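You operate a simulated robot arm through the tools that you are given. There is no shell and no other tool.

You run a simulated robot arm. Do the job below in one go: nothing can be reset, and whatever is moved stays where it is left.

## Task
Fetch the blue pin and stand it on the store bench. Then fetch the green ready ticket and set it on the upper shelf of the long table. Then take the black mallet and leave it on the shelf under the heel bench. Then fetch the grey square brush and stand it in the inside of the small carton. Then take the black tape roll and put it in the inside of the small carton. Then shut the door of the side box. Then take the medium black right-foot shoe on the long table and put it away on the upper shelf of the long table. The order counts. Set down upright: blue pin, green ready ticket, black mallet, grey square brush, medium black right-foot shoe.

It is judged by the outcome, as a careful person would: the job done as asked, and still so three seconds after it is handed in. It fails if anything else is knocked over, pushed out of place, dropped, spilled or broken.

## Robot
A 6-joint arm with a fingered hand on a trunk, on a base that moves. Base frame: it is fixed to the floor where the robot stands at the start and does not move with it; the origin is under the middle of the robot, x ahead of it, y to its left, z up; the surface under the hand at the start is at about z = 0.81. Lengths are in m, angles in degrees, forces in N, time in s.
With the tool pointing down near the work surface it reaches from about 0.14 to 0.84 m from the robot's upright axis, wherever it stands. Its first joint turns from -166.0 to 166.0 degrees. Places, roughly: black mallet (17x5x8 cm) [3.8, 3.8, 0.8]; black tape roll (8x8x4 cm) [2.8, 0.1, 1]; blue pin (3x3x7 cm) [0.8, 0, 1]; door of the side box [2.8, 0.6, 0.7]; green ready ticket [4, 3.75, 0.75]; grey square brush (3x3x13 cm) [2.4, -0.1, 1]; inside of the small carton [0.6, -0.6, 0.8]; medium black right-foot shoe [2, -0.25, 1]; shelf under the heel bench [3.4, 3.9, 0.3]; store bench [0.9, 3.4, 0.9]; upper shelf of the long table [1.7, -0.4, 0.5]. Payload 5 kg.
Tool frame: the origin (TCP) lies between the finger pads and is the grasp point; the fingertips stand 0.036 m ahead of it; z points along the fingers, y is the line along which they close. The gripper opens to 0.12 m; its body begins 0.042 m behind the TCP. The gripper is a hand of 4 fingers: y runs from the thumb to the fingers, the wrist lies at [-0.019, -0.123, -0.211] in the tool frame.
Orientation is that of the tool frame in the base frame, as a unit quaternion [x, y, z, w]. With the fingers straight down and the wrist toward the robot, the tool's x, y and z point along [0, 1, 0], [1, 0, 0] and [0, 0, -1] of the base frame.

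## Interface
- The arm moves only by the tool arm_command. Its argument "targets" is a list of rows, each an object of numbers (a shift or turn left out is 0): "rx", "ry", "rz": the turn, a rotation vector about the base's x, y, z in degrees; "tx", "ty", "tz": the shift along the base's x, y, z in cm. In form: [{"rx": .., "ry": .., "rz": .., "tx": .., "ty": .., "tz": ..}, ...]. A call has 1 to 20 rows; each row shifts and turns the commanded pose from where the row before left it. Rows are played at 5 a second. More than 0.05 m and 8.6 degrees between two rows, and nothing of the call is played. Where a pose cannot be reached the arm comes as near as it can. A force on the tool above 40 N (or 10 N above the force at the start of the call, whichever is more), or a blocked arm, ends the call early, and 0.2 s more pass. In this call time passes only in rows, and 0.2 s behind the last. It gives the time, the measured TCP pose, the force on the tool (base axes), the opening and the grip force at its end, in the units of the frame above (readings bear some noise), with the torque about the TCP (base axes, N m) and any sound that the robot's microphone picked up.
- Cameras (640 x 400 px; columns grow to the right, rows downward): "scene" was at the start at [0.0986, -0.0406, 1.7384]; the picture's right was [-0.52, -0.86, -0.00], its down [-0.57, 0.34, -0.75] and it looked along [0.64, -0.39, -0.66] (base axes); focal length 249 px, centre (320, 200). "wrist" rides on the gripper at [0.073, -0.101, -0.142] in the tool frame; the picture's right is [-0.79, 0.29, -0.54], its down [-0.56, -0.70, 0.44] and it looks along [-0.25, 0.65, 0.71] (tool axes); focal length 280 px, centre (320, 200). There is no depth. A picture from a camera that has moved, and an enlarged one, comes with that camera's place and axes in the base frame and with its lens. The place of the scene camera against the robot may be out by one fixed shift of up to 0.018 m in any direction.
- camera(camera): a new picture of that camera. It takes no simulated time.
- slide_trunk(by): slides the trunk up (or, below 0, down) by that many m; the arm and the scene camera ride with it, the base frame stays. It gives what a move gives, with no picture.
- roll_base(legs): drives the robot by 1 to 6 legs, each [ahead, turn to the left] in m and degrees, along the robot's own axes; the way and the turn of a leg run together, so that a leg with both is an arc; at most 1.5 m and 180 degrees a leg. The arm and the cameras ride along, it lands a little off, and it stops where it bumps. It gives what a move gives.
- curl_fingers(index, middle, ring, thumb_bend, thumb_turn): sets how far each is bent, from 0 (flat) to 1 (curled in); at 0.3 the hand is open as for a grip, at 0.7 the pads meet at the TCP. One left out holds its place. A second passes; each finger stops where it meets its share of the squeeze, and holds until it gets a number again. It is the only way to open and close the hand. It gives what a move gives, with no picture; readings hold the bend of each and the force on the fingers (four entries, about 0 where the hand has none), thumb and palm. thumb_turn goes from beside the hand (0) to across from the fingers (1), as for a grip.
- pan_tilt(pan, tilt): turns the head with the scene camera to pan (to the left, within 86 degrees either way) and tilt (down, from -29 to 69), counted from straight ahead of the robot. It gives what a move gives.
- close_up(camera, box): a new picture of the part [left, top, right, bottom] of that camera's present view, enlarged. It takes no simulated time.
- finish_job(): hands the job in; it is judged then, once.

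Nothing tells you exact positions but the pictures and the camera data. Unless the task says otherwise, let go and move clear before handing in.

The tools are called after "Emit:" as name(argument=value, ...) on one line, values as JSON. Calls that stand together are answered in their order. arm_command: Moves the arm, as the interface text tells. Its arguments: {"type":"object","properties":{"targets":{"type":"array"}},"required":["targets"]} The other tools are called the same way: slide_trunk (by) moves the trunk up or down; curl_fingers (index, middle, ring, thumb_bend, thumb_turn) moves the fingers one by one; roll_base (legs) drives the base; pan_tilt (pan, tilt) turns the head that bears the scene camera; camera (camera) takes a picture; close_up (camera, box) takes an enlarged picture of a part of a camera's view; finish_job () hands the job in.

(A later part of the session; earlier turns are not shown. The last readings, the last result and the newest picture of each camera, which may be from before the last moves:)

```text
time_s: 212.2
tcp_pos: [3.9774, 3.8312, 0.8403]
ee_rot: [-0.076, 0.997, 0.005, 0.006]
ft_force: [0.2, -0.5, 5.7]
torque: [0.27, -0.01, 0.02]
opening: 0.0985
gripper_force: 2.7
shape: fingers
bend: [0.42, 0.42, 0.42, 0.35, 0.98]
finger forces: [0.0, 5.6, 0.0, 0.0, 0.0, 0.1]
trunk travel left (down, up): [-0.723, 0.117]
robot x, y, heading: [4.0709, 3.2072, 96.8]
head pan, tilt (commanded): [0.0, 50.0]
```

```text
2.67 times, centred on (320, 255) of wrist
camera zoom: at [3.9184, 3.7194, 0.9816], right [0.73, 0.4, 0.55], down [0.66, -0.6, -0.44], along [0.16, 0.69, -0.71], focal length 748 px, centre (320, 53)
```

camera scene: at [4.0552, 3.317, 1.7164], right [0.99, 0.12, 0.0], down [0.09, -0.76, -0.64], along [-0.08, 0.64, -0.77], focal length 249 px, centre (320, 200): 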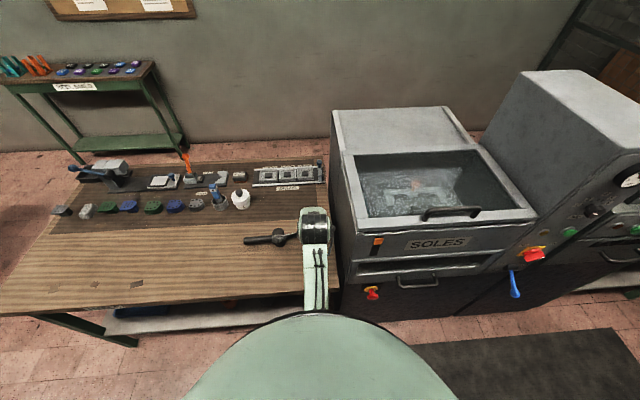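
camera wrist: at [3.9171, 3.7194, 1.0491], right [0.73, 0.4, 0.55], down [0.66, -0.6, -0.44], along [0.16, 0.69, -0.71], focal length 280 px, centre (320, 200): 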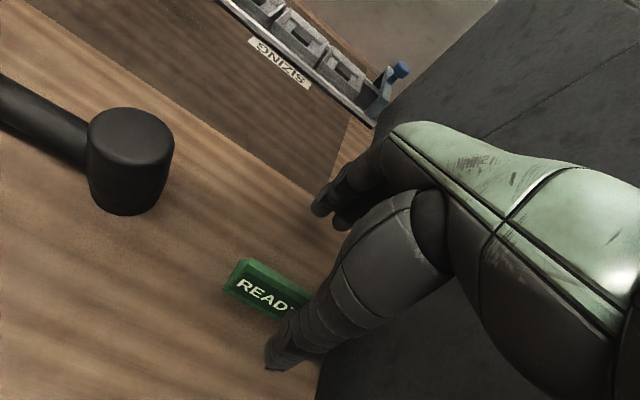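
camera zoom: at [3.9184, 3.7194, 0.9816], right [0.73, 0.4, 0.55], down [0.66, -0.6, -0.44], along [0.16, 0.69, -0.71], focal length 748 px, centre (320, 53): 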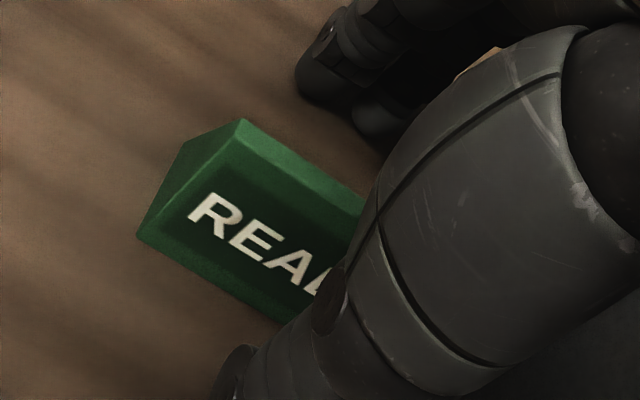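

Fingertips touch the bench (z≈0.80). I raise slightly and close on the ticket.

Emit:
arm_command(targets=[{"tz": 0.5}])

Emit:
curl_fingers(index=0.64, middle=0.64, ring=0.64, thumb_bend=0.62)

Emit:
close_up(camera="wrist", box=[200, 180, 440, 330])

```text
time_s: 212.6
tcp_pos: [3.9777, 3.8317, 0.8426]
ee_rot: [-0.075, 0.997, 0.002, 0.006]
ft_force: [0.4, 0.2, -0.5]
torque: [-0.02, 0.0, -0.02]
opening: 0.0984
gripper_force: 0.1
shape: fingers
bend: [0.42, 0.42, 0.42, 0.35, 0.98]
finger forces: [0.0, 0.0, 0.0, 0.0, 0.0, 0.1]
trunk travel left (down, up): [-0.723, 0.117]
robot x, y, heading: [4.0745, 3.2092, 97.1]
head pan, tilt (commanded): [0.0, 50.0]
```

```text
time_s: 213.6
tcp_pos: [3.9767, 3.832, 0.8442]
ee_rot: [-0.077, 0.997, 0.004, 0.006]
ft_force: [-0.2, 0.0, 0.3]
torque: [0.0, 0.0, 0.0]
opening: 0.0273
gripper_force: 1.0
shape: fingers
bend: [0.64, 0.64, 0.64, 0.61, 1.0]
finger forces: [0.5, 0.3, 0.0, 0.0, 0.7, 0.0]
trunk travel left (down, up): [-0.723, 0.117]
robot x, y, heading: [4.0692, 3.2074, 96.8]
head pan, tilt (commanded): [0.0, 50.0]
```

```text
2.67 times, centred on (320, 255) of wrist
camera zoom: at [3.918, 3.7196, 0.986], right [0.73, 0.4, 0.55], down [0.66, -0.6, -0.44], along [0.16, 0.69, -0.71], focal length 748 px, centre (320, 53)
```

zoom: 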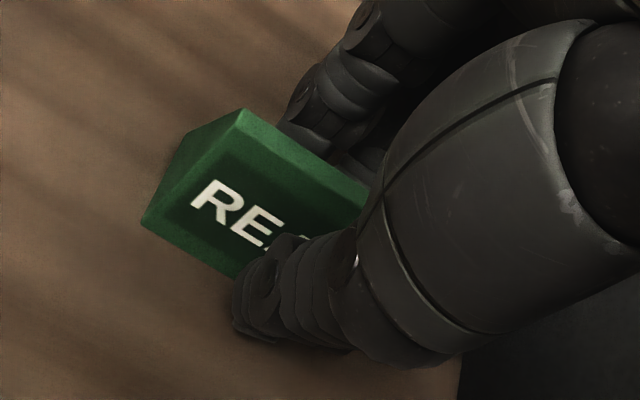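

Emit:
curl_fingers(index=0.72, middle=0.72, ring=0.72, thumb_bend=0.68)

Emit:
close_up(camera="wrist", box=[200, 180, 440, 330])

```text
time_s: 214.6
tcp_pos: [3.9776, 3.832, 0.8441]
ee_rot: [-0.076, 0.997, 0.003, 0.006]
ft_force: [-0.1, 2.0, 3.8]
torque: [0.03, 0.02, 0.03]
opening: 0.0242
gripper_force: 11.8
shape: fingers
bend: [0.71, 0.71, 0.72, 0.61, 1.0]
finger forces: [6.0, 4.9, 1.5, 0.0, 11.2, 0.0]
trunk travel left (down, up): [-0.723, 0.117]
robot x, y, heading: [4.071, 3.2079, 96.9]
head pan, tilt (commanded): [0.0, 50.0]
```

```text
2.67 times, centred on (320, 255) of wrist
camera zoom: at [3.918, 3.7196, 0.9864], right [0.73, 0.4, 0.55], down [0.66, -0.6, -0.44], along [0.16, 0.69, -0.71], focal length 748 px, centre (320, 53)
```

zoom: 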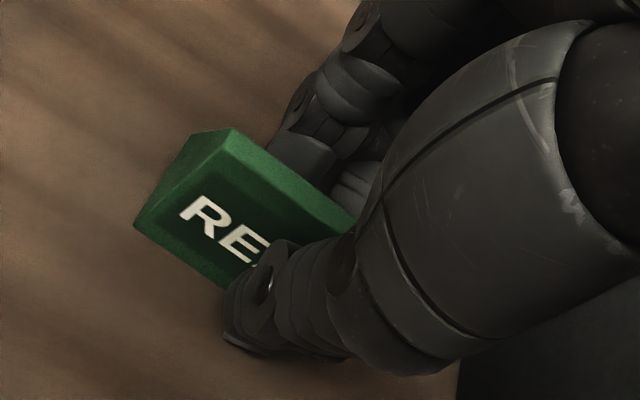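

Firm grip. I lift gently and check.

Emit:
arm_command(targets=[{"tz": 0.5}, {"tz": 1}, {"tz": 2}, {"tz": 3}, {"tz": 4}])

Emit:
camera(camera="wrist")

Emit:
close_up(camera="scene", box=[230, 190, 390, 290])

```text
time_s: 215.8
tcp_pos: [3.9753, 3.8315, 0.9495]
ee_rot: [-0.075, 0.997, 0.004, 0.006]
ft_force: [-0.1, -0.1, -0.6]
torque: [-0.01, 0.0, 0.0]
opening: 0.0242
gripper_force: 10.6
shape: fingers
bend: [0.71, 0.71, 0.72, 0.61, 1.0]
finger forces: [4.8, 3.9, 1.0, 0.0, 10.9, 0.0]
trunk travel left (down, up): [-0.723, 0.117]
robot x, y, heading: [4.0726, 3.204, 96.8]
head pan, tilt (commanded): [0.0, 50.0]
```

```text
taken
camera wrist: at [3.916, 3.7198, 1.0913], right [0.73, 0.4, 0.55], down [0.66, -0.6, -0.44], along [0.16, 0.69, -0.71], focal length 280 px, centre (320, 200)
```

wrist: 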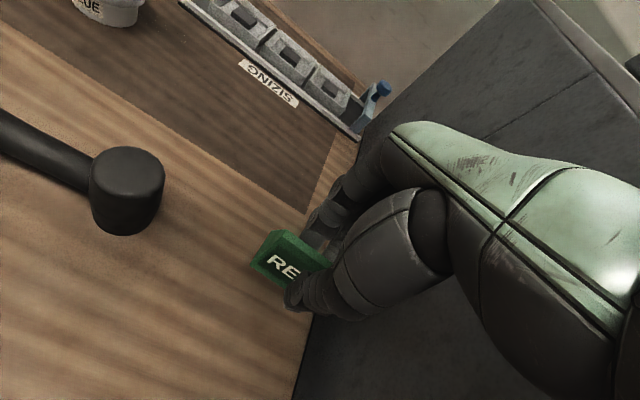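

```text
4.00 times, centred on (310, 240) of scene
camera zoom: at [4.0553, 3.3167, 1.7164], right [0.99, 0.12, 0.0], down [0.09, -0.76, -0.64], along [-0.08, 0.64, -0.77], focal length 995 px, centre (360, 40)
```

zoom: 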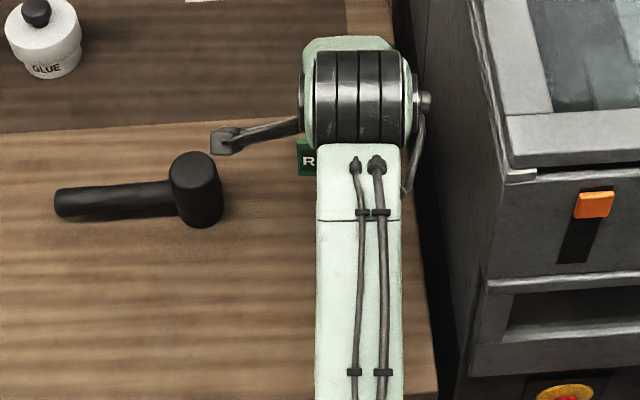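

The ticket is held securely. I back away from the bench and survey the room toward the long table's right side.

Emit:
arm_command(targets=[{"tz": 4}, {"tz": 3}])

Emit:
roll_base(legs=[[-0.5, 0], [0, 120]])

Emit:
pan_tilt(pan=0, tilt=15)

Emit:
camera(camera="scene")

Emit:
pan_tilt(pan=60, tilt=15)

Emit:
camera(camera="scene")

```text
time_s: 216.4
tcp_pos: [3.9757, 3.8323, 1.021]
ee_rot: [-0.076, 0.997, 0.003, 0.006]
ft_force: [0.0, -0.8, -1.1]
torque: [0.0, -0.01, 0.01]
opening: 0.0244
gripper_force: 10.2
shape: fingers
bend: [0.71, 0.71, 0.72, 0.61, 1.0]
finger forces: [4.7, 3.9, 1.0, 0.1, 10.6, 0.0]
trunk travel left (down, up): [-0.723, 0.117]
robot x, y, heading: [4.07, 3.2073, 96.7]
head pan, tilt (commanded): [0.0, 50.0]
```

```text
time_s: 225.4
tcp_pos: [3.6332, 2.3261, 1.0215]
ee_rot: [0.9, -0.436, -0.006, 0.0]
ft_force: [-0.8, -0.1, 0.3]
torque: [0.01, 0.0, 0.01]
opening: 0.0236
gripper_force: 9.3
shape: fingers
bend: [0.71, 0.71, 0.72, 0.61, 1.0]
finger forces: [4.4, 3.6, 0.9, 0.0, 9.8, 0.1]
trunk travel left (down, up): [-0.723, 0.117]
robot x, y, heading: [4.1281, 2.7179, -143.6]
head pan, tilt (commanded): [0.0, 50.0]
```

```text
time_s: 226.5
tcp_pos: [3.6337, 2.3251, 1.0218]
ee_rot: [0.9, -0.436, -0.006, -0.001]
ft_force: [0.6, -0.6, -0.1]
torque: [0.0, 0.0, 0.01]
opening: 0.0239
gripper_force: 9.2
shape: fingers
bend: [0.71, 0.71, 0.72, 0.61, 1.0]
finger forces: [4.4, 3.7, 0.9, 0.0, 9.8, 0.1]
trunk travel left (down, up): [-0.723, 0.117]
robot x, y, heading: [4.1285, 2.7149, -143.8]
head pan, tilt (commanded): [0.0, 15.0]
```

```text
taken
camera scene: at [4.0263, 2.6462, 1.7701], right [-0.59, 0.81, 0.0], down [0.21, 0.15, -0.97], along [-0.78, -0.57, -0.26], focal length 249 px, centre (320, 200)
```

scene: 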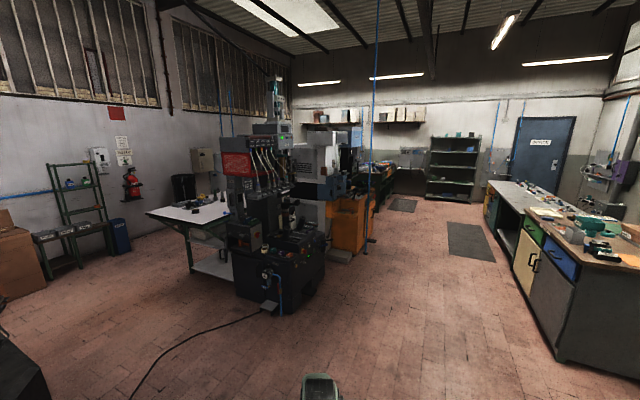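

```text
time_s: 227.8
tcp_pos: [3.6344, 2.3247, 1.0215]
ee_rot: [0.9, -0.436, -0.006, 0.0]
ft_force: [-0.2, 0.7, -0.3]
torque: [-0.01, 0.04, -0.01]
opening: 0.0238
gripper_force: 8.9
shape: fingers
bend: [0.71, 0.71, 0.72, 0.61, 1.0]
finger forces: [4.5, 3.6, 0.9, 0.1, 9.7, 0.1]
trunk travel left (down, up): [-0.723, 0.117]
robot x, y, heading: [4.1261, 2.7184, -143.7]
head pan, tilt (commanded): [60.0, 15.0]
```

```text
taken
camera scene: at [4.1118, 2.6087, 1.7702], right [-0.99, -0.11, 0.0], down [-0.03, 0.26, -0.97], along [0.11, -0.96, -0.26], focal length 249 px, centre (320, 200)
```

scene: 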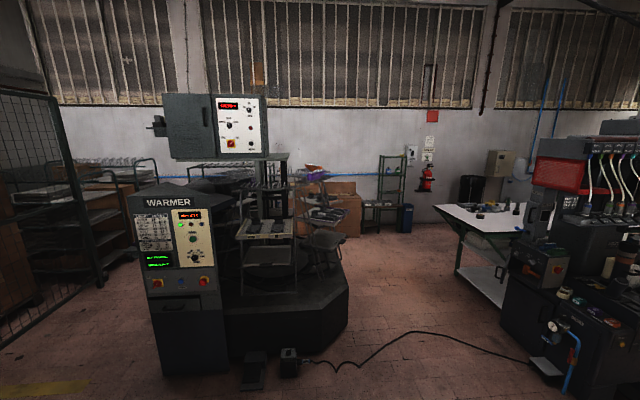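

I see the room: a cable crosses the floor between WARMER and the red machine, so I'll take the cable-free route west, around the near end, to the long table's right side.

Emit:
roll_base(legs=[[0, -26], [1.5, 0], [1.5, 0], [1.55, 0]])

Emit:
roll_base(legs=[[0, 84]])

Emit:
pan_tilt(pan=0, tilt=25)

Emit:
camera(camera="scene")

```text
refused: 1.55 is not a number from -1.5 to 1.5
```

```text
time_s: 232.5
tcp_pos: [4.4802, 2.1906, 1.0216]
ee_rot: [0.957, 0.29, -0.006, 0.005]
ft_force: [0.2, 1.1, -0.8]
torque: [0.01, -0.01, 0.03]
opening: 0.0233
gripper_force: 9.1
shape: fingers
bend: [0.71, 0.71, 0.72, 0.61, 1.0]
finger forces: [4.3, 3.3, 0.8, 0.0, 9.3, 0.1]
trunk travel left (down, up): [-0.723, 0.117]
robot x, y, heading: [4.1306, 2.7153, -58.3]
head pan, tilt (commanded): [60.0, 15.0]
```

```text
time_s: 233.8
tcp_pos: [4.479, 2.1913, 1.021]
ee_rot: [0.957, 0.289, -0.005, 0.004]
ft_force: [-1.1, 0.1, -0.3]
torque: [0.0, 0.03, 0.01]
opening: 0.0233
gripper_force: 9.1
shape: fingers
bend: [0.71, 0.71, 0.72, 0.61, 1.0]
finger forces: [4.2, 3.4, 0.8, 0.0, 9.2, 0.1]
trunk travel left (down, up): [-0.723, 0.117]
robot x, y, heading: [4.129, 2.7208, -58.3]
head pan, tilt (commanded): [0.0, 25.0]
```

```text
taken
camera scene: at [4.1903, 2.6155, 1.7539], right [-0.85, -0.53, 0.0], down [-0.22, 0.36, -0.91], along [0.48, -0.77, -0.42], focal length 249 px, centre (320, 200)
```

scene: 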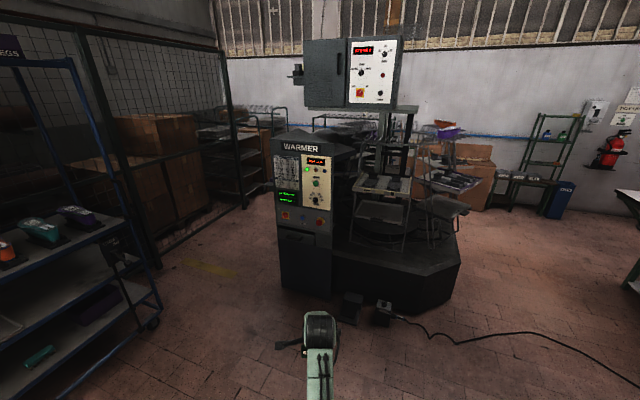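

The first call was refused but the turn played. I correct the heading and drive west.

Emit:
roll_base(legs=[[0, -111.4], [1.5, 0], [1.5, 0], [1.5, 0]])

Emit:
camera(camera="scene")

```text
time_s: 263.1
tcp_pos: [-0.9409, 1.9759, 1.0216]
ee_rot: [0.759, -0.652, -0.007, -0.003]
ft_force: [0.3, -0.8, 0.7]
torque: [0.02, 0.01, 0.01]
opening: 0.0232
gripper_force: 8.6
shape: fingers
bend: [0.71, 0.71, 0.72, 0.61, 1.0]
finger forces: [4.2, 3.2, 0.7, 0.0, 8.7, 0.0]
trunk travel left (down, up): [-0.723, 0.117]
robot x, y, heading: [-0.3144, 2.0726, -173.3]
head pan, tilt (commanded): [0.0, 25.0]
```

```text
taken
camera scene: at [-0.4414, 2.0591, 1.7539], right [-0.12, 0.99, 0.0], down [0.42, 0.05, -0.91], along [-0.9, -0.11, -0.42], focal length 249 px, centre (320, 200)
```

scene: 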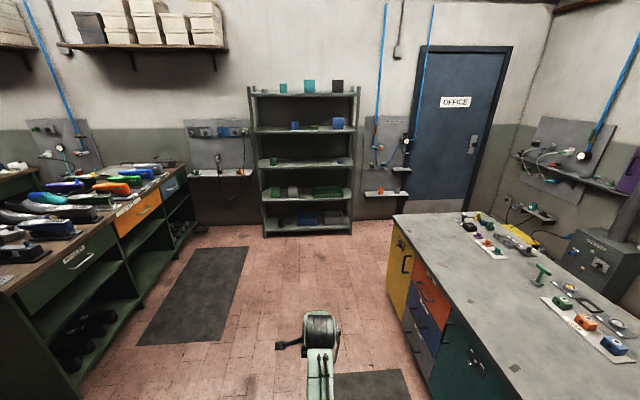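

Emit:
roll_base(legs=[[0, 82.5], [1.5, 0], [1.0, 0]])

Emit:
pan_tilt(pan=30, tilt=30)

Emit:
camera(camera="scene")

```text
time_s: 280.7
tcp_pos: [-0.3649, -1.0633, 1.0216]
ee_rot: [1.0, 0.01, -0.006, 0.002]
ft_force: [0.7, 0.1, -0.2]
torque: [0.01, 0.03, -0.03]
opening: 0.0225
gripper_force: 8.4
shape: fingers
bend: [0.71, 0.71, 0.72, 0.61, 1.0]
finger forces: [4.1, 3.1, 0.7, 0.0, 8.4, 0.0]
trunk travel left (down, up): [-0.723, 0.117]
robot x, y, heading: [-0.379, -0.4327, -90.8]
head pan, tilt (commanded): [0.0, 25.0]
```

```text
time_s: 281.7
tcp_pos: [-0.3653, -1.064, 1.0209]
ee_rot: [1.0, 0.008, -0.006, 0.003]
ft_force: [0.4, -0.2, -0.1]
torque: [0.04, 0.04, -0.06]
opening: 0.0225
gripper_force: 7.8
shape: fingers
bend: [0.71, 0.71, 0.72, 0.61, 1.0]
finger forces: [4.1, 2.9, 0.6, 0.0, 8.5, 0.0]
trunk travel left (down, up): [-0.723, 0.117]
robot x, y, heading: [-0.38, -0.4311, -91.0]
head pan, tilt (commanded): [30.0, 30.0]
```

```text
taken
camera scene: at [-0.3373, -0.5389, 1.746], right [-0.87, -0.49, 0.0], down [-0.24, 0.44, -0.87], along [0.42, -0.76, -0.5], focal length 249 px, centre (320, 200)
```

scene: 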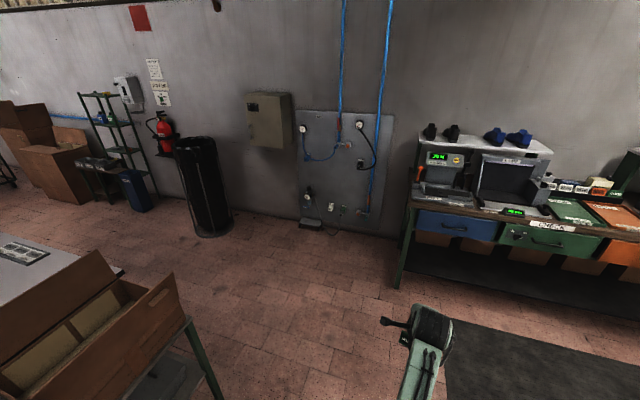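

Emit:
roll_base(legs=[[0.8, 0], [0, 86], [1.4, 0]])

Emit:
pan_tilt(pan=30, tilt=35)

Emit:
camera(camera="scene")

```text
time_s: 298.1
tcp_pos: [1.6572, -1.3444, 1.0208]
ee_rot: [0.718, 0.696, -0.002, 0.006]
ft_force: [0.2, 0.7, -0.2]
torque: [0.01, -0.02, -0.01]
opening: 0.022
gripper_force: 8.0
shape: fingers
bend: [0.71, 0.71, 0.72, 0.61, 1.0]
finger forces: [4.1, 2.9, 0.6, 0.0, 8.1, 0.1]
trunk travel left (down, up): [-0.723, 0.117]
robot x, y, heading: [1.0271, -1.327, -3.8]
head pan, tilt (commanded): [30.0, 30.0]
```

```text
time_s: 298.7
tcp_pos: [1.6568, -1.3444, 1.0207]
ee_rot: [0.718, 0.696, -0.002, 0.006]
ft_force: [0.4, -0.7, -0.1]
torque: [-0.05, -0.01, 0.02]
opening: 0.0222
gripper_force: 8.0
shape: fingers
bend: [0.71, 0.71, 0.72, 0.61, 1.0]
finger forces: [4.1, 3.1, 0.5, 0.1, 8.2, 0.0]
trunk travel left (down, up): [-0.723, 0.117]
robot x, y, heading: [1.0257, -1.326, -3.6]
head pan, tilt (commanded): [30.0, 35.0]
```

```text
taken
camera scene: at [1.1316, -1.2851, 1.7382], right [0.44, -0.9, 0.0], down [-0.51, -0.25, -0.82], along [0.73, 0.36, -0.57], focal length 249 px, centre (320, 200)
```

scene: 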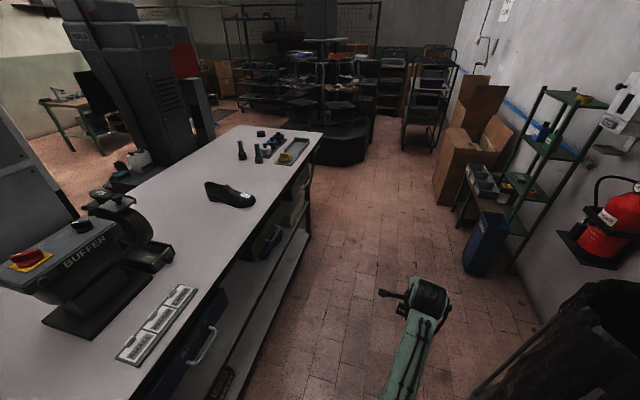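

Emit:
close_up(camera="scene", box=[120, 100, 360, 400])

Emit:
pan_tilt(pan=70, tilt=45)

Emit:
camera(camera="scene")

```text
1.33 times, centred on (240, 250) of scene
camera zoom: at [1.1316, -1.2851, 1.7382], right [0.44, -0.9, 0.0], down [-0.51, -0.25, -0.82], along [0.73, 0.36, -0.57], focal length 332 px, centre (427, 133)
```

zoom: 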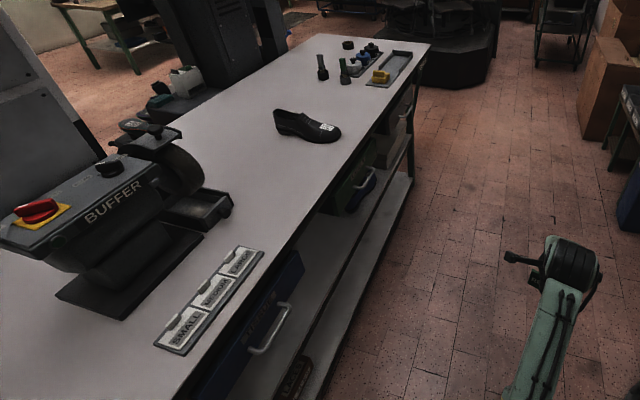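

```text
time_s: 299.8
tcp_pos: [1.6564, -1.3448, 1.0215]
ee_rot: [0.718, 0.696, -0.002, 0.006]
ft_force: [0.5, -0.2, 0.2]
torque: [0.0, 0.0, 0.01]
opening: 0.0222
gripper_force: 7.8
shape: fingers
bend: [0.71, 0.71, 0.72, 0.61, 1.0]
finger forces: [4.1, 2.9, 0.5, 0.0, 8.1, 0.1]
trunk travel left (down, up): [-0.723, 0.117]
robot x, y, heading: [1.0255, -1.3262, -3.7]
head pan, tilt (commanded): [70.0, 45.0]
```

```text
taken
camera scene: at [1.0853, -1.2497, 1.7234], right [0.92, -0.4, 0.0], down [-0.29, -0.65, -0.71], along [0.29, 0.65, -0.71], focal length 249 px, centre (320, 200)
```

scene: 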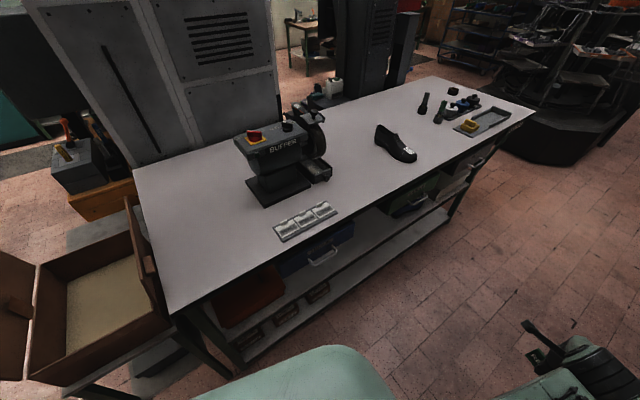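

I now see the table's side: an upper shelf with boxes and a free gap near (1.8, −0.47). I raise the arm above the table level and drive to face that gap.

Emit:
arm_command(targets=[{"tz": 4}, {"tz": 4}, {"tz": 4}])

Emit:
roll_base(legs=[[0, 2], [0.85, 0], [0, 99]])

Emit:
pan_tilt(pan=0, tilt=45)

Emit:
camera(camera="scene")

```text
time_s: 300.6
tcp_pos: [1.6587, -1.3422, 1.1418]
ee_rot: [0.719, 0.695, -0.002, 0.006]
ft_force: [0.8, 0.2, -0.3]
torque: [-0.01, 0.03, 0.01]
opening: 0.0225
gripper_force: 7.9
shape: fingers
bend: [0.71, 0.71, 0.72, 0.61, 1.0]
finger forces: [4.2, 3.0, 0.7, 0.0, 8.2, 0.0]
trunk travel left (down, up): [-0.723, 0.117]
robot x, y, heading: [1.0223, -1.3232, -3.8]
head pan, tilt (commanded): [70.0, 45.0]
```

```text
time_s: 310.9
tcp_pos: [1.7415, -0.7296, 1.1413]
ee_rot: [-0.094, 0.996, 0.002, 0.005]
ft_force: [-0.2, 0.2, -0.2]
torque: [-0.02, 0.02, 0.0]
opening: 0.0214
gripper_force: 7.4
shape: fingers
bend: [0.71, 0.71, 0.72, 0.61, 1.0]
finger forces: [4.0, 2.8, 0.6, 0.0, 8.0, 0.0]
trunk travel left (down, up): [-0.723, 0.117]
robot x, y, heading: [1.8622, -1.3505, 99.1]
head pan, tilt (commanded): [70.0, 45.0]
```

```text
time_s: 312.3
tcp_pos: [1.7409, -0.7291, 1.1409]
ee_rot: [-0.094, 0.996, 0.003, 0.005]
ft_force: [0.0, 0.9, -0.3]
torque: [0.0, 0.01, 0.0]
opening: 0.0214
gripper_force: 7.9
shape: fingers
bend: [0.71, 0.71, 0.72, 0.61, 1.0]
finger forces: [4.0, 2.9, 0.4, 0.1, 7.8, 0.0]
trunk travel left (down, up): [-0.723, 0.117]
robot x, y, heading: [1.8592, -1.3475, 99.0]
head pan, tilt (commanded): [0.0, 45.0]
```

```text
taken
camera scene: at [1.8409, -1.2371, 1.7234], right [0.99, 0.15, 0.0], down [0.11, -0.7, -0.71], along [-0.11, 0.7, -0.71], focal length 249 px, centre (320, 200)
```

scene: 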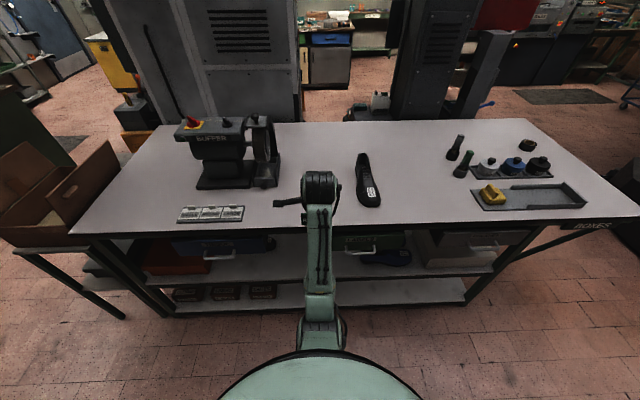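

Good view. I pull the hand back from the table edge, then lower the trunk to look into the upper shelf.

Emit:
arm_command(targets=[{"tx": 0.47, "ty": -2.96, "tz": -3}, {"tx": 0.47, "ty": -2.96, "tz": -3}, {"tx": 0.47, "ty": -2.96, "tz": -3}, {"tx": 0.47, "ty": -2.96, "tz": -3}])

Emit:
slide_trunk(by=-0.4)

Emit:
pan_tilt(pan=0, tilt=40)

Emit:
camera(camera="scene")

Emit:
camera(camera="wrist")

```text
time_s: 313.3
tcp_pos: [1.7605, -0.849, 1.0216]
ee_rot: [-0.094, 0.996, 0.003, 0.005]
ft_force: [0.1, -0.1, 0.2]
torque: [0.04, 0.01, -0.02]
opening: 0.0216
gripper_force: 7.7
shape: fingers
bend: [0.71, 0.71, 0.72, 0.61, 1.0]
finger forces: [4.2, 2.8, 0.6, 0.0, 7.9, 0.0]
trunk travel left (down, up): [-0.723, 0.117]
robot x, y, heading: [1.8576, -1.3499, 99.1]
head pan, tilt (commanded): [0.0, 45.0]
```

```text
time_s: 317.1
tcp_pos: [1.7601, -0.8478, 0.6209]
ee_rot: [-0.094, 0.996, 0.003, 0.006]
ft_force: [0.2, -1.1, 0.2]
torque: [-0.02, -0.01, 0.03]
opening: 0.0217
gripper_force: 7.5
shape: fingers
bend: [0.71, 0.71, 0.72, 0.61, 1.0]
finger forces: [4.1, 2.9, 0.5, 0.0, 7.9, 0.1]
trunk travel left (down, up): [-0.323, 0.517]
robot x, y, heading: [1.8585, -1.3495, 98.9]
head pan, tilt (commanded): [0.0, 45.0]
```

```text
time_s: 317.8
tcp_pos: [1.761, -0.8473, 0.6213]
ee_rot: [-0.094, 0.996, 0.003, 0.006]
ft_force: [0.5, -0.6, 0.5]
torque: [0.0, -0.01, 0.01]
opening: 0.0218
gripper_force: 7.2
shape: fingers
bend: [0.71, 0.71, 0.72, 0.61, 1.0]
finger forces: [4.1, 2.8, 0.5, 0.1, 7.9, 0.1]
trunk travel left (down, up): [-0.323, 0.517]
robot x, y, heading: [1.8626, -1.3516, 98.7]
head pan, tilt (commanded): [0.0, 40.0]
```

```text
taken
camera scene: at [1.8405, -1.2335, 1.3306], right [0.99, 0.15, 0.0], down [0.1, -0.64, -0.77], along [-0.12, 0.76, -0.64], focal length 249 px, centre (320, 200)
```

scene: 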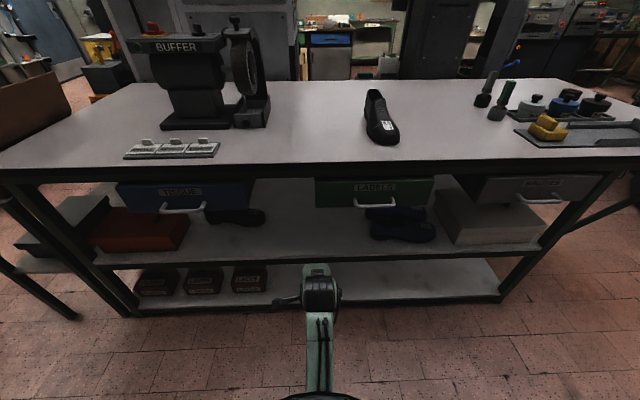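

```text
taken
camera wrist: at [1.7058, -0.9609, 0.7628], right [0.72, 0.43, 0.55], down [0.69, -0.58, -0.44], along [0.13, 0.69, -0.71], focal length 280 px, centre (320, 200)
```

wrist: 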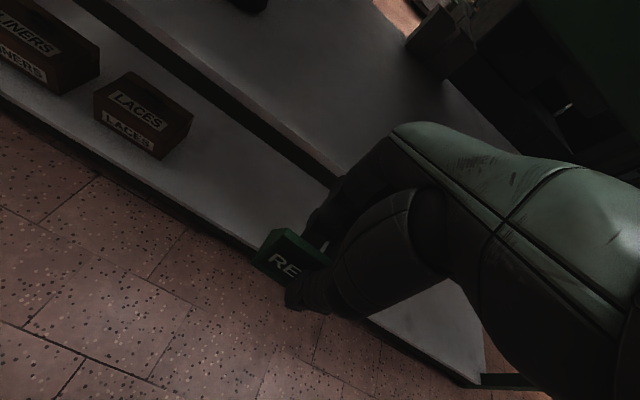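

Under the top hang drawers (TISSUE, LABELS, BOXES); the upper shelf (z≈0.5) is free between the black shoe and the blue shoes, in the gap between the TISSUE and LABELS drawers. I shift the hand left into line with that gap and roll forward.

Emit:
arm_command(targets=[{"tx": -3.5, "ty": -0.5}, {"tx": -3.5, "ty": -0.5}, {"tx": -3.5, "ty": -0.5}, {"tx": -3.5, "ty": -0.5}])

Emit:
roll_base(legs=[[0.18, 0]])

Emit:
camera(camera="scene")

Emit:
camera(camera="wrist")

```text
time_s: 318.8
tcp_pos: [1.6231, -0.8671, 0.6215]
ee_rot: [-0.093, 0.996, 0.003, 0.006]
ft_force: [0.6, -0.8, 0.1]
torque: [0.03, 0.0, -0.01]
opening: 0.0217
gripper_force: 7.8
shape: fingers
bend: [0.71, 0.71, 0.72, 0.61, 1.0]
finger forces: [4.0, 3.0, 0.5, 0.1, 7.8, 0.0]
trunk travel left (down, up): [-0.323, 0.517]
robot x, y, heading: [1.8588, -1.3477, 98.9]
head pan, tilt (commanded): [0.0, 40.0]
```

```text
time_s: 320.4
tcp_pos: [1.5963, -0.6838, 0.6211]
ee_rot: [-0.093, 0.996, 0.004, 0.007]
ft_force: [-0.7, 0.3, -0.3]
torque: [0.0, -0.01, 0.04]
opening: 0.0218
gripper_force: 7.6
shape: fingers
bend: [0.71, 0.71, 0.72, 0.61, 1.0]
finger forces: [3.9, 2.9, 0.5, 0.1, 7.9, 0.0]
trunk travel left (down, up): [-0.323, 0.517]
robot x, y, heading: [1.833, -1.1668, 98.8]
head pan, tilt (commanded): [0.0, 40.0]
```

```text
taken
camera scene: at [1.812, -1.0499, 1.3305], right [0.99, 0.15, 0.0], down [0.1, -0.64, -0.77], along [-0.12, 0.76, -0.64], focal length 249 px, centre (320, 200)
```

scene: 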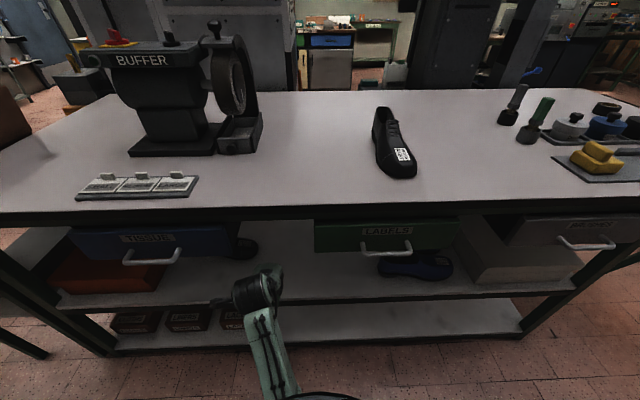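

```text
taken
camera wrist: at [1.5404, -0.7987, 0.7636], right [0.72, 0.43, 0.55], down [0.69, -0.58, -0.44], along [0.13, 0.69, -0.71], focal length 280 px, centre (320, 200)
```

wrist: 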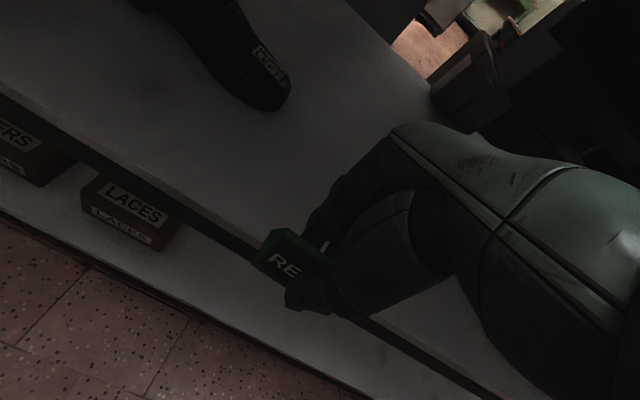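

The shelf surface under the ticket is clear. I yaw the hand slightly (keeping the camera boom away from the drawer), lower a bit, and extend into the gap.

Emit:
arm_command(targets=[{"rz": 6, "tz": -1.5}, {"rz": 6, "tz": -1.5}, {"ty": 4}, {"ty": 4}, {"tx": -0.2, "ty": 4}])

Emit:
camera(camera="scene")

Emit:
camera(camera="wrist")

```text
time_s: 321.6
tcp_pos: [1.593, -0.5645, 0.5914]
ee_rot: [-0.198, 0.98, 0.004, 0.006]
ft_force: [0.1, -0.4, -0.7]
torque: [0.02, 0.0, 0.0]
opening: 0.0215
gripper_force: 8.1
shape: fingers
bend: [0.71, 0.71, 0.72, 0.61, 1.0]
finger forces: [4.1, 2.9, 0.5, 0.0, 8.0, 0.0]
trunk travel left (down, up): [-0.323, 0.517]
robot x, y, heading: [1.8348, -1.1686, 98.6]
head pan, tilt (commanded): [0.0, 40.0]
```

```text
taken
camera scene: at [1.812, -1.0502, 1.3305], right [0.99, 0.15, 0.0], down [0.1, -0.64, -0.77], along [-0.12, 0.76, -0.64], focal length 249 px, centre (320, 200)
```

scene: 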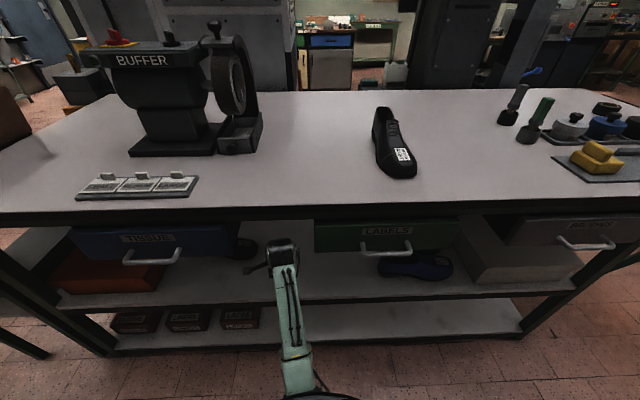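

```text
taken
camera wrist: at [1.5633, -0.6879, 0.7333], right [0.61, 0.57, 0.55], down [0.79, -0.42, -0.44], along [-0.01, 0.71, -0.71], focal length 280 px, centre (320, 200)
```

wrist: 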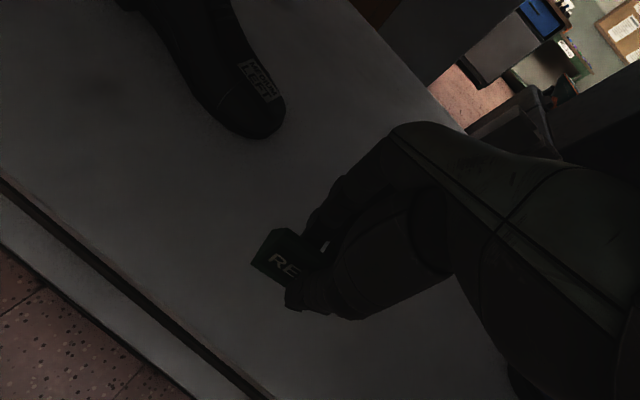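

Emit:
arm_command(targets=[{"ty": 4}, {"tz": -2}, {"tz": -1.5}, {"tz": -0.5}])

Emit:
close_up(camera="wrist", box=[200, 180, 440, 330])

```text
time_s: 322.6
tcp_pos: [1.5928, -0.5258, 0.5507]
ee_rot: [-0.198, 0.98, 0.003, 0.006]
ft_force: [0.4, -0.9, -0.1]
torque: [0.0, -0.01, 0.02]
opening: 0.0214
gripper_force: 7.4
shape: fingers
bend: [0.71, 0.71, 0.72, 0.61, 1.0]
finger forces: [4.1, 3.0, 0.4, 0.0, 7.8, 0.0]
trunk travel left (down, up): [-0.323, 0.517]
robot x, y, heading: [1.8343, -1.1679, 98.9]
head pan, tilt (commanded): [0.0, 40.0]
```

```text
2.67 times, centred on (320, 255) of wrist
camera zoom: at [1.5634, -0.6487, 0.6934], right [0.61, 0.57, 0.55], down [0.79, -0.42, -0.44], along [-0.01, 0.71, -0.71], focal length 748 px, centre (320, 53)
```

zoom: 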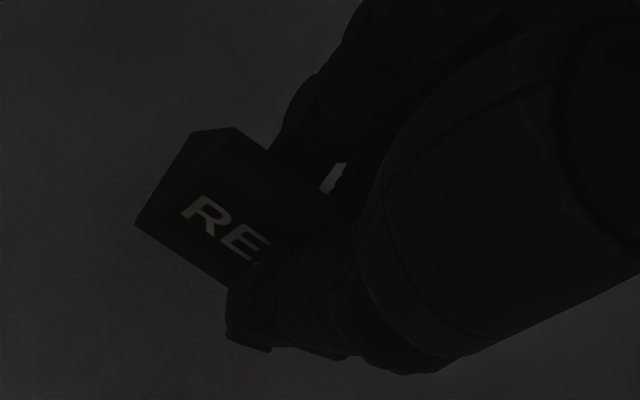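

Still in the air. I continue down in small steps until contact.

Emit:
arm_command(targets=[{"tz": -0.4}, {"tz": -0.3}, {"tz": 0}])

Emit:
arm_command(targets=[{"tz": -0.3}, {"tz": 0}])

```text
time_s: 323.4
tcp_pos: [1.5932, -0.5251, 0.5449]
ee_rot: [-0.199, 0.98, 0.004, 0.006]
ft_force: [0.5, 0.7, -1.0]
torque: [0.03, 0.01, -0.02]
opening: 0.0213
gripper_force: 7.4
shape: fingers
bend: [0.71, 0.71, 0.72, 0.61, 1.0]
finger forces: [4.1, 2.9, 0.5, 0.1, 7.8, 0.0]
trunk travel left (down, up): [-0.323, 0.517]
robot x, y, heading: [1.8363, -1.1656, 98.8]
head pan, tilt (commanded): [0.0, 40.0]
```

```text
time_s: 324.0
tcp_pos: [1.5926, -0.5256, 0.5418]
ee_rot: [-0.198, 0.98, 0.004, 0.005]
ft_force: [-0.8, -0.6, 0.3]
torque: [0.01, 0.02, 0.01]
opening: 0.0215
gripper_force: 7.9
shape: fingers
bend: [0.71, 0.71, 0.72, 0.61, 1.0]
finger forces: [4.1, 2.8, 0.4, 0.0, 7.9, 0.0]
trunk travel left (down, up): [-0.323, 0.517]
robot x, y, heading: [1.8324, -1.1647, 98.8]
head pan, tilt (commanded): [0.0, 40.0]
```

Emit:
arm_command(targets=[{"tz": -0.3}, {"tz": 0}])

Emit:
arm_command(targets=[{"tz": -0.3}, {"tz": 0}])

Emit:
close_up(camera="wrist", box=[200, 180, 440, 330])

```text
time_s: 324.6
tcp_pos: [1.5929, -0.5243, 0.5399]
ee_rot: [-0.197, 0.98, 0.003, 0.005]
ft_force: [0.2, 0.6, 0.3]
torque: [0.01, 0.03, -0.01]
opening: 0.0213
gripper_force: 7.6
shape: fingers
bend: [0.71, 0.71, 0.72, 0.61, 1.0]
finger forces: [4.2, 2.8, 0.5, 0.0, 7.8, 0.0]
trunk travel left (down, up): [-0.323, 0.517]
robot x, y, heading: [1.8359, -1.1681, 99.0]
head pan, tilt (commanded): [0.0, 40.0]
```

```text
time_s: 325.2
tcp_pos: [1.5932, -0.524, 0.5362]
ee_rot: [-0.197, 0.98, 0.004, 0.005]
ft_force: [1.0, -0.1, -0.2]
torque: [0.0, -0.03, 0.0]
opening: 0.0213
gripper_force: 8.1
shape: fingers
bend: [0.71, 0.71, 0.72, 0.61, 1.0]
finger forces: [4.1, 2.9, 0.6, 0.1, 7.8, 0.0]
trunk travel left (down, up): [-0.323, 0.517]
robot x, y, heading: [1.8315, -1.1659, 99.0]
head pan, tilt (commanded): [0.0, 40.0]
```

```text
2.67 times, centred on (320, 255) of wrist
camera zoom: at [1.5631, -0.6475, 0.6781], right [0.61, 0.57, 0.55], down [0.79, -0.42, -0.44], along [-0.01, 0.71, -0.71], focal length 748 px, centre (320, 53)
```

zoom: 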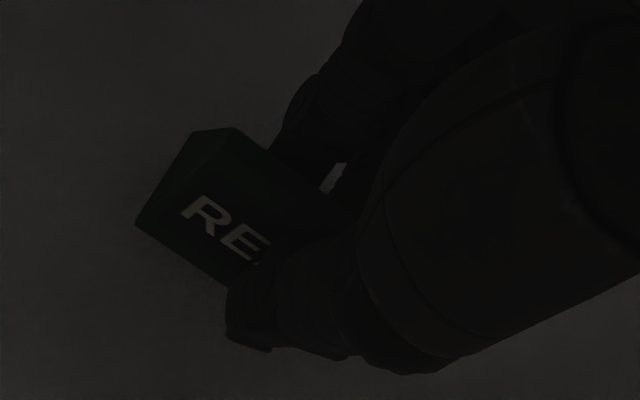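

Emit:
arm_command(targets=[{"tz": -0.4}, {"tz": -0.3}, {"tz": 0}])

Emit:
arm_command(targets=[{"tz": -0.3}, {"tz": 0}])

Emit:
arm_command(targets=[{"tz": -0.3}, {"tz": 0}])

```text
time_s: 326.0
tcp_pos: [1.594, -0.525, 0.5307]
ee_rot: [-0.197, 0.98, 0.003, 0.005]
ft_force: [0.1, 0.6, 0.8]
torque: [-0.01, 0.02, 0.01]
opening: 0.0213
gripper_force: 8.1
shape: fingers
bend: [0.71, 0.71, 0.72, 0.61, 1.0]
finger forces: [4.1, 2.9, 0.5, 0.1, 7.8, 0.1]
trunk travel left (down, up): [-0.323, 0.517]
robot x, y, heading: [1.8323, -1.1693, 98.8]
head pan, tilt (commanded): [0.0, 40.0]
```

```text
time_s: 326.6
tcp_pos: [1.5932, -0.5253, 0.5267]
ee_rot: [-0.198, 0.98, 0.004, 0.006]
ft_force: [0.5, 0.3, 0.2]
torque: [0.03, -0.03, -0.03]
opening: 0.0215
gripper_force: 7.7
shape: fingers
bend: [0.71, 0.71, 0.72, 0.61, 1.0]
finger forces: [4.1, 3.0, 0.6, 0.0, 7.8, 0.0]
trunk travel left (down, up): [-0.323, 0.517]
robot x, y, heading: [1.8359, -1.1674, 98.9]
head pan, tilt (commanded): [0.0, 40.0]
```

```text
time_s: 327.2
tcp_pos: [1.5931, -0.5252, 0.5234]
ee_rot: [-0.198, 0.98, 0.004, 0.004]
ft_force: [-0.7, 1.1, 5.5]
torque: [-0.05, 0.0, -0.01]
opening: 0.0217
gripper_force: 9.5
shape: fingers
bend: [0.71, 0.71, 0.72, 0.62, 1.0]
finger forces: [5.3, 3.5, 1.2, 0.0, 9.8, 0.0]
trunk travel left (down, up): [-0.323, 0.517]
robot x, y, heading: [1.8347, -1.1705, 98.7]
head pan, tilt (commanded): [0.0, 40.0]
```

Contact with the shelf (5.5 N). I release gently in two steps.

Emit:
curl_fingers(index=0.65, middle=0.65, ring=0.65, thumb_bend=0.59)

Emit:
curl_fingers(index=0.48, middle=0.48, ring=0.48, thumb_bend=0.42)

Emit:
close_up(camera="wrist", box=[200, 180, 440, 330])

```text
time_s: 328.2
tcp_pos: [1.5937, -0.5261, 0.5216]
ee_rot: [-0.198, 0.98, 0.004, 0.006]
ft_force: [-0.7, -0.1, -0.2]
torque: [0.01, -0.03, 0.0]
opening: 0.0293
gripper_force: 0.3
shape: fingers
bend: [0.65, 0.65, 0.65, 0.59, 1.0]
finger forces: [0.2, 0.0, 0.1, 0.0, 0.2, 0.0]
trunk travel left (down, up): [-0.323, 0.517]
robot x, y, heading: [1.8333, -1.1666, 98.9]
head pan, tilt (commanded): [0.0, 40.0]
```

```text
time_s: 329.2
tcp_pos: [1.5934, -0.5253, 0.5229]
ee_rot: [-0.198, 0.98, 0.003, 0.005]
ft_force: [-0.7, 0.2, 0.0]
torque: [-0.01, 0.01, 0.02]
opening: 0.0789
gripper_force: 0.1
shape: fingers
bend: [0.48, 0.48, 0.48, 0.42, 0.99]
finger forces: [0.1, 0.0, 0.0, 0.0, 0.0, 0.0]
trunk travel left (down, up): [-0.323, 0.517]
robot x, y, heading: [1.8319, -1.1684, 98.8]
head pan, tilt (commanded): [0.0, 40.0]
```

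```text
2.67 times, centred on (320, 255) of wrist
camera zoom: at [1.5636, -0.6481, 0.6648], right [0.61, 0.57, 0.55], down [0.79, -0.42, -0.44], along [-0.01, 0.71, -0.71], focal length 748 px, centre (320, 53)
```

zoom: 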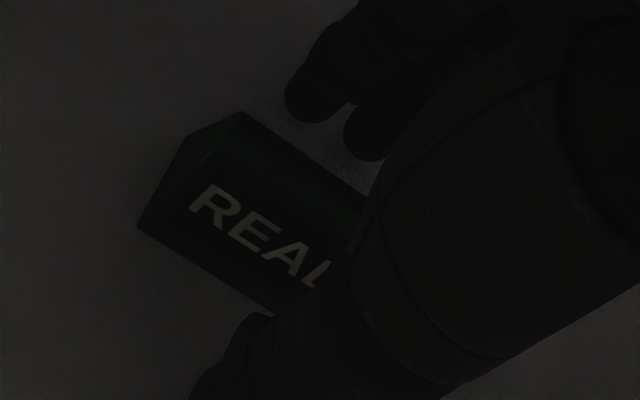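

The ticket stands free. I raise the hand straight up and withdraw.

Emit:
arm_command(targets=[{"tz": 1.5}, {"tz": 3}, {"tz": 2.8}, {"ty": -4, "tx": 0.3}, {"ty": -4, "tx": 0.3}, {"ty": -4, "tx": 0.3}, {"ty": -4, "tx": 0.3}, {"ty": -3, "tx": 0.3}])

Emit:
camera(camera="wrist")

Emit:
close_up(camera="scene", box=[200, 200, 440, 350])

```text
time_s: 331.0
tcp_pos: [1.6083, -0.7161, 0.5987]
ee_rot: [-0.197, 0.98, 0.004, 0.005]
ft_force: [0.1, 0.8, 0.3]
torque: [0.0, 0.01, 0.03]
opening: 0.0788
gripper_force: 0.0
shape: fingers
bend: [0.48, 0.48, 0.48, 0.42, 0.99]
finger forces: [0.0, 0.1, 0.0, 0.1, 0.0, 0.0]
trunk travel left (down, up): [-0.323, 0.517]
robot x, y, heading: [1.8298, -1.1665, 98.9]
head pan, tilt (commanded): [0.0, 40.0]
```

```text
taken
camera wrist: at [1.5788, -0.8381, 0.7394], right [0.61, 0.57, 0.55], down [0.79, -0.42, -0.44], along [-0.01, 0.71, -0.71], focal length 280 px, centre (320, 200)
```

wrist: 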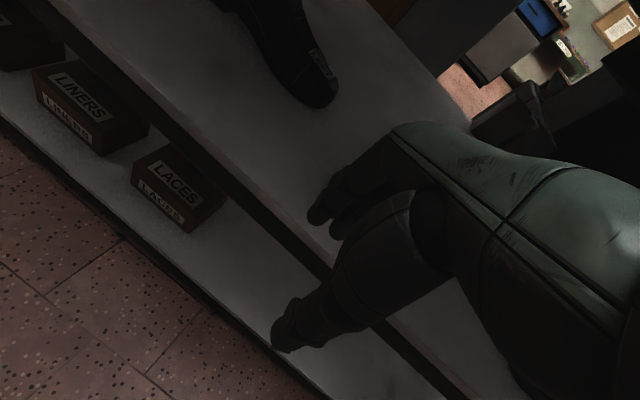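

```text
2.67 times, centred on (320, 275) of scene
camera zoom: at [1.8123, -1.0513, 1.3307], right [0.99, 0.15, 0.0], down [0.1, -0.64, -0.77], along [-0.12, 0.76, -0.64], focal length 664 px, centre (320, 0)
```

zoom: 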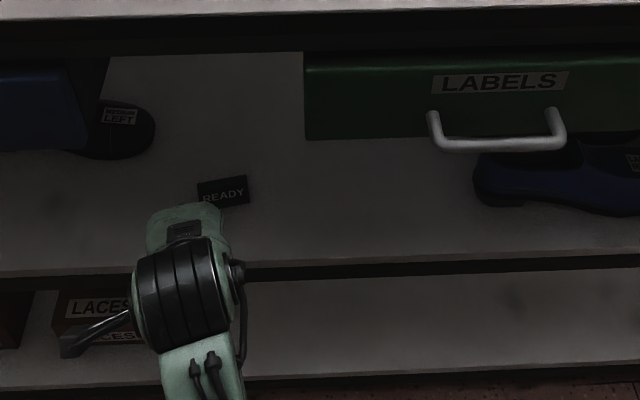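

The ticket stands upright on the upper shelf. Next is the mallet. I back off, raise the trunk again, and return along the same route to the heel bench.

Emit:
roll_base(legs=[[-0.18, 0]])

Emit:
slide_trunk(by=0.4)

Emit:
roll_base(legs=[[0, 83], [1.5, 0], [0.7, 0]])

```text
time_s: 332.6
tcp_pos: [1.6355, -0.8885, 0.5974]
ee_rot: [-0.198, 0.98, 0.006, 0.005]
ft_force: [-0.6, -1.1, 0.4]
torque: [0.01, -0.02, 0.01]
opening: 0.079
gripper_force: 0.0
shape: fingers
bend: [0.48, 0.48, 0.48, 0.42, 0.99]
finger forces: [0.0, 0.0, 0.0, 0.0, 0.0, 0.0]
trunk travel left (down, up): [-0.323, 0.517]
robot x, y, heading: [1.8575, -1.3371, 98.7]
head pan, tilt (commanded): [0.0, 40.0]
```

```text
time_s: 336.4
tcp_pos: [1.6348, -0.8881, 0.9982]
ee_rot: [-0.199, 0.98, 0.003, 0.006]
ft_force: [1.4, 0.0, -0.5]
torque: [0.0, -0.02, 0.02]
opening: 0.0791
gripper_force: 0.0
shape: fingers
bend: [0.48, 0.48, 0.48, 0.42, 0.99]
finger forces: [0.0, 0.0, 0.1, 0.1, 0.0, 0.0]
trunk travel left (down, up): [-0.723, 0.117]
robot x, y, heading: [1.8601, -1.3453, 98.9]
head pan, tilt (commanded): [0.0, 40.0]
```

```text
time_s: 352.5
tcp_pos: [-0.7736, -1.7138, 0.9985]
ee_rot: [0.818, -0.576, -0.007, -0.002]
ft_force: [1.2, -0.2, 0.1]
torque: [0.0, -0.02, 0.04]
opening: 0.0786
gripper_force: 0.1
shape: fingers
bend: [0.48, 0.48, 0.48, 0.42, 0.99]
finger forces: [0.1, 0.0, 0.1, 0.0, 0.0, 0.0]
trunk travel left (down, up): [-0.723, 0.117]
robot x, y, heading: [-0.3083, -1.5144, -174.3]
head pan, tilt (commanded): [0.0, 40.0]
```

Emit:
roll_base(legs=[[0, -94], [1.5, 0], [1.5, 0], [0.5, 0]])

Emit:
roll_base(legs=[[0, -80]])

```text
time_s: 376.1
tcp_pos: [-0.6894, 2.4826, 0.998]
ee_rot: [-0.15, 0.989, 0.004, 0.006]
ft_force: [0.8, 0.3, -1.2]
torque: [-0.01, 0.02, -0.06]
opening: 0.0788
gripper_force: 0.0
shape: fingers
bend: [0.48, 0.48, 0.48, 0.42, 0.99]
finger forces: [0.0, 0.0, 0.0, 0.0, 0.0, 0.1]
trunk travel left (down, up): [-0.723, 0.117]
robot x, y, heading: [-0.5108, 2.0094, 93.4]
head pan, tilt (commanded): [0.0, 40.0]
```

```text
time_s: 380.5
tcp_pos: [-0.0775, 2.2734, 0.9972]
ee_rot: [0.518, 0.856, -0.002, 0.007]
ft_force: [-0.1, -0.1, 0.2]
torque: [-0.02, 0.01, 0.02]
opening: 0.079
gripper_force: 0.0
shape: fingers
bend: [0.48, 0.48, 0.48, 0.42, 0.99]
finger forces: [0.1, 0.0, 0.0, 0.0, 0.0, 0.1]
trunk travel left (down, up): [-0.723, 0.117]
robot x, y, heading: [-0.5073, 2.0068, 13.5]
head pan, tilt (commanded): [0.0, 40.0]
```

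Emit:
roll_base(legs=[[0, -3], [1.5, 0], [1.5, 0]])

```text
time_s: 396.6
tcp_pos: [2.8095, 2.8326, 0.9972]
ee_rot: [0.527, 0.85, -0.001, 0.007]
ft_force: [-0.7, -0.2, -0.8]
torque: [0.0, 0.02, 0.01]
opening: 0.0791
gripper_force: 0.0
shape: fingers
bend: [0.48, 0.48, 0.48, 0.42, 0.99]
finger forces: [0.1, 0.1, 0.0, 0.0, 0.1, 0.0]
trunk travel left (down, up): [-0.723, 0.117]
robot x, y, heading: [2.3752, 2.578, 12.3]
head pan, tilt (commanded): [0.0, 40.0]
```

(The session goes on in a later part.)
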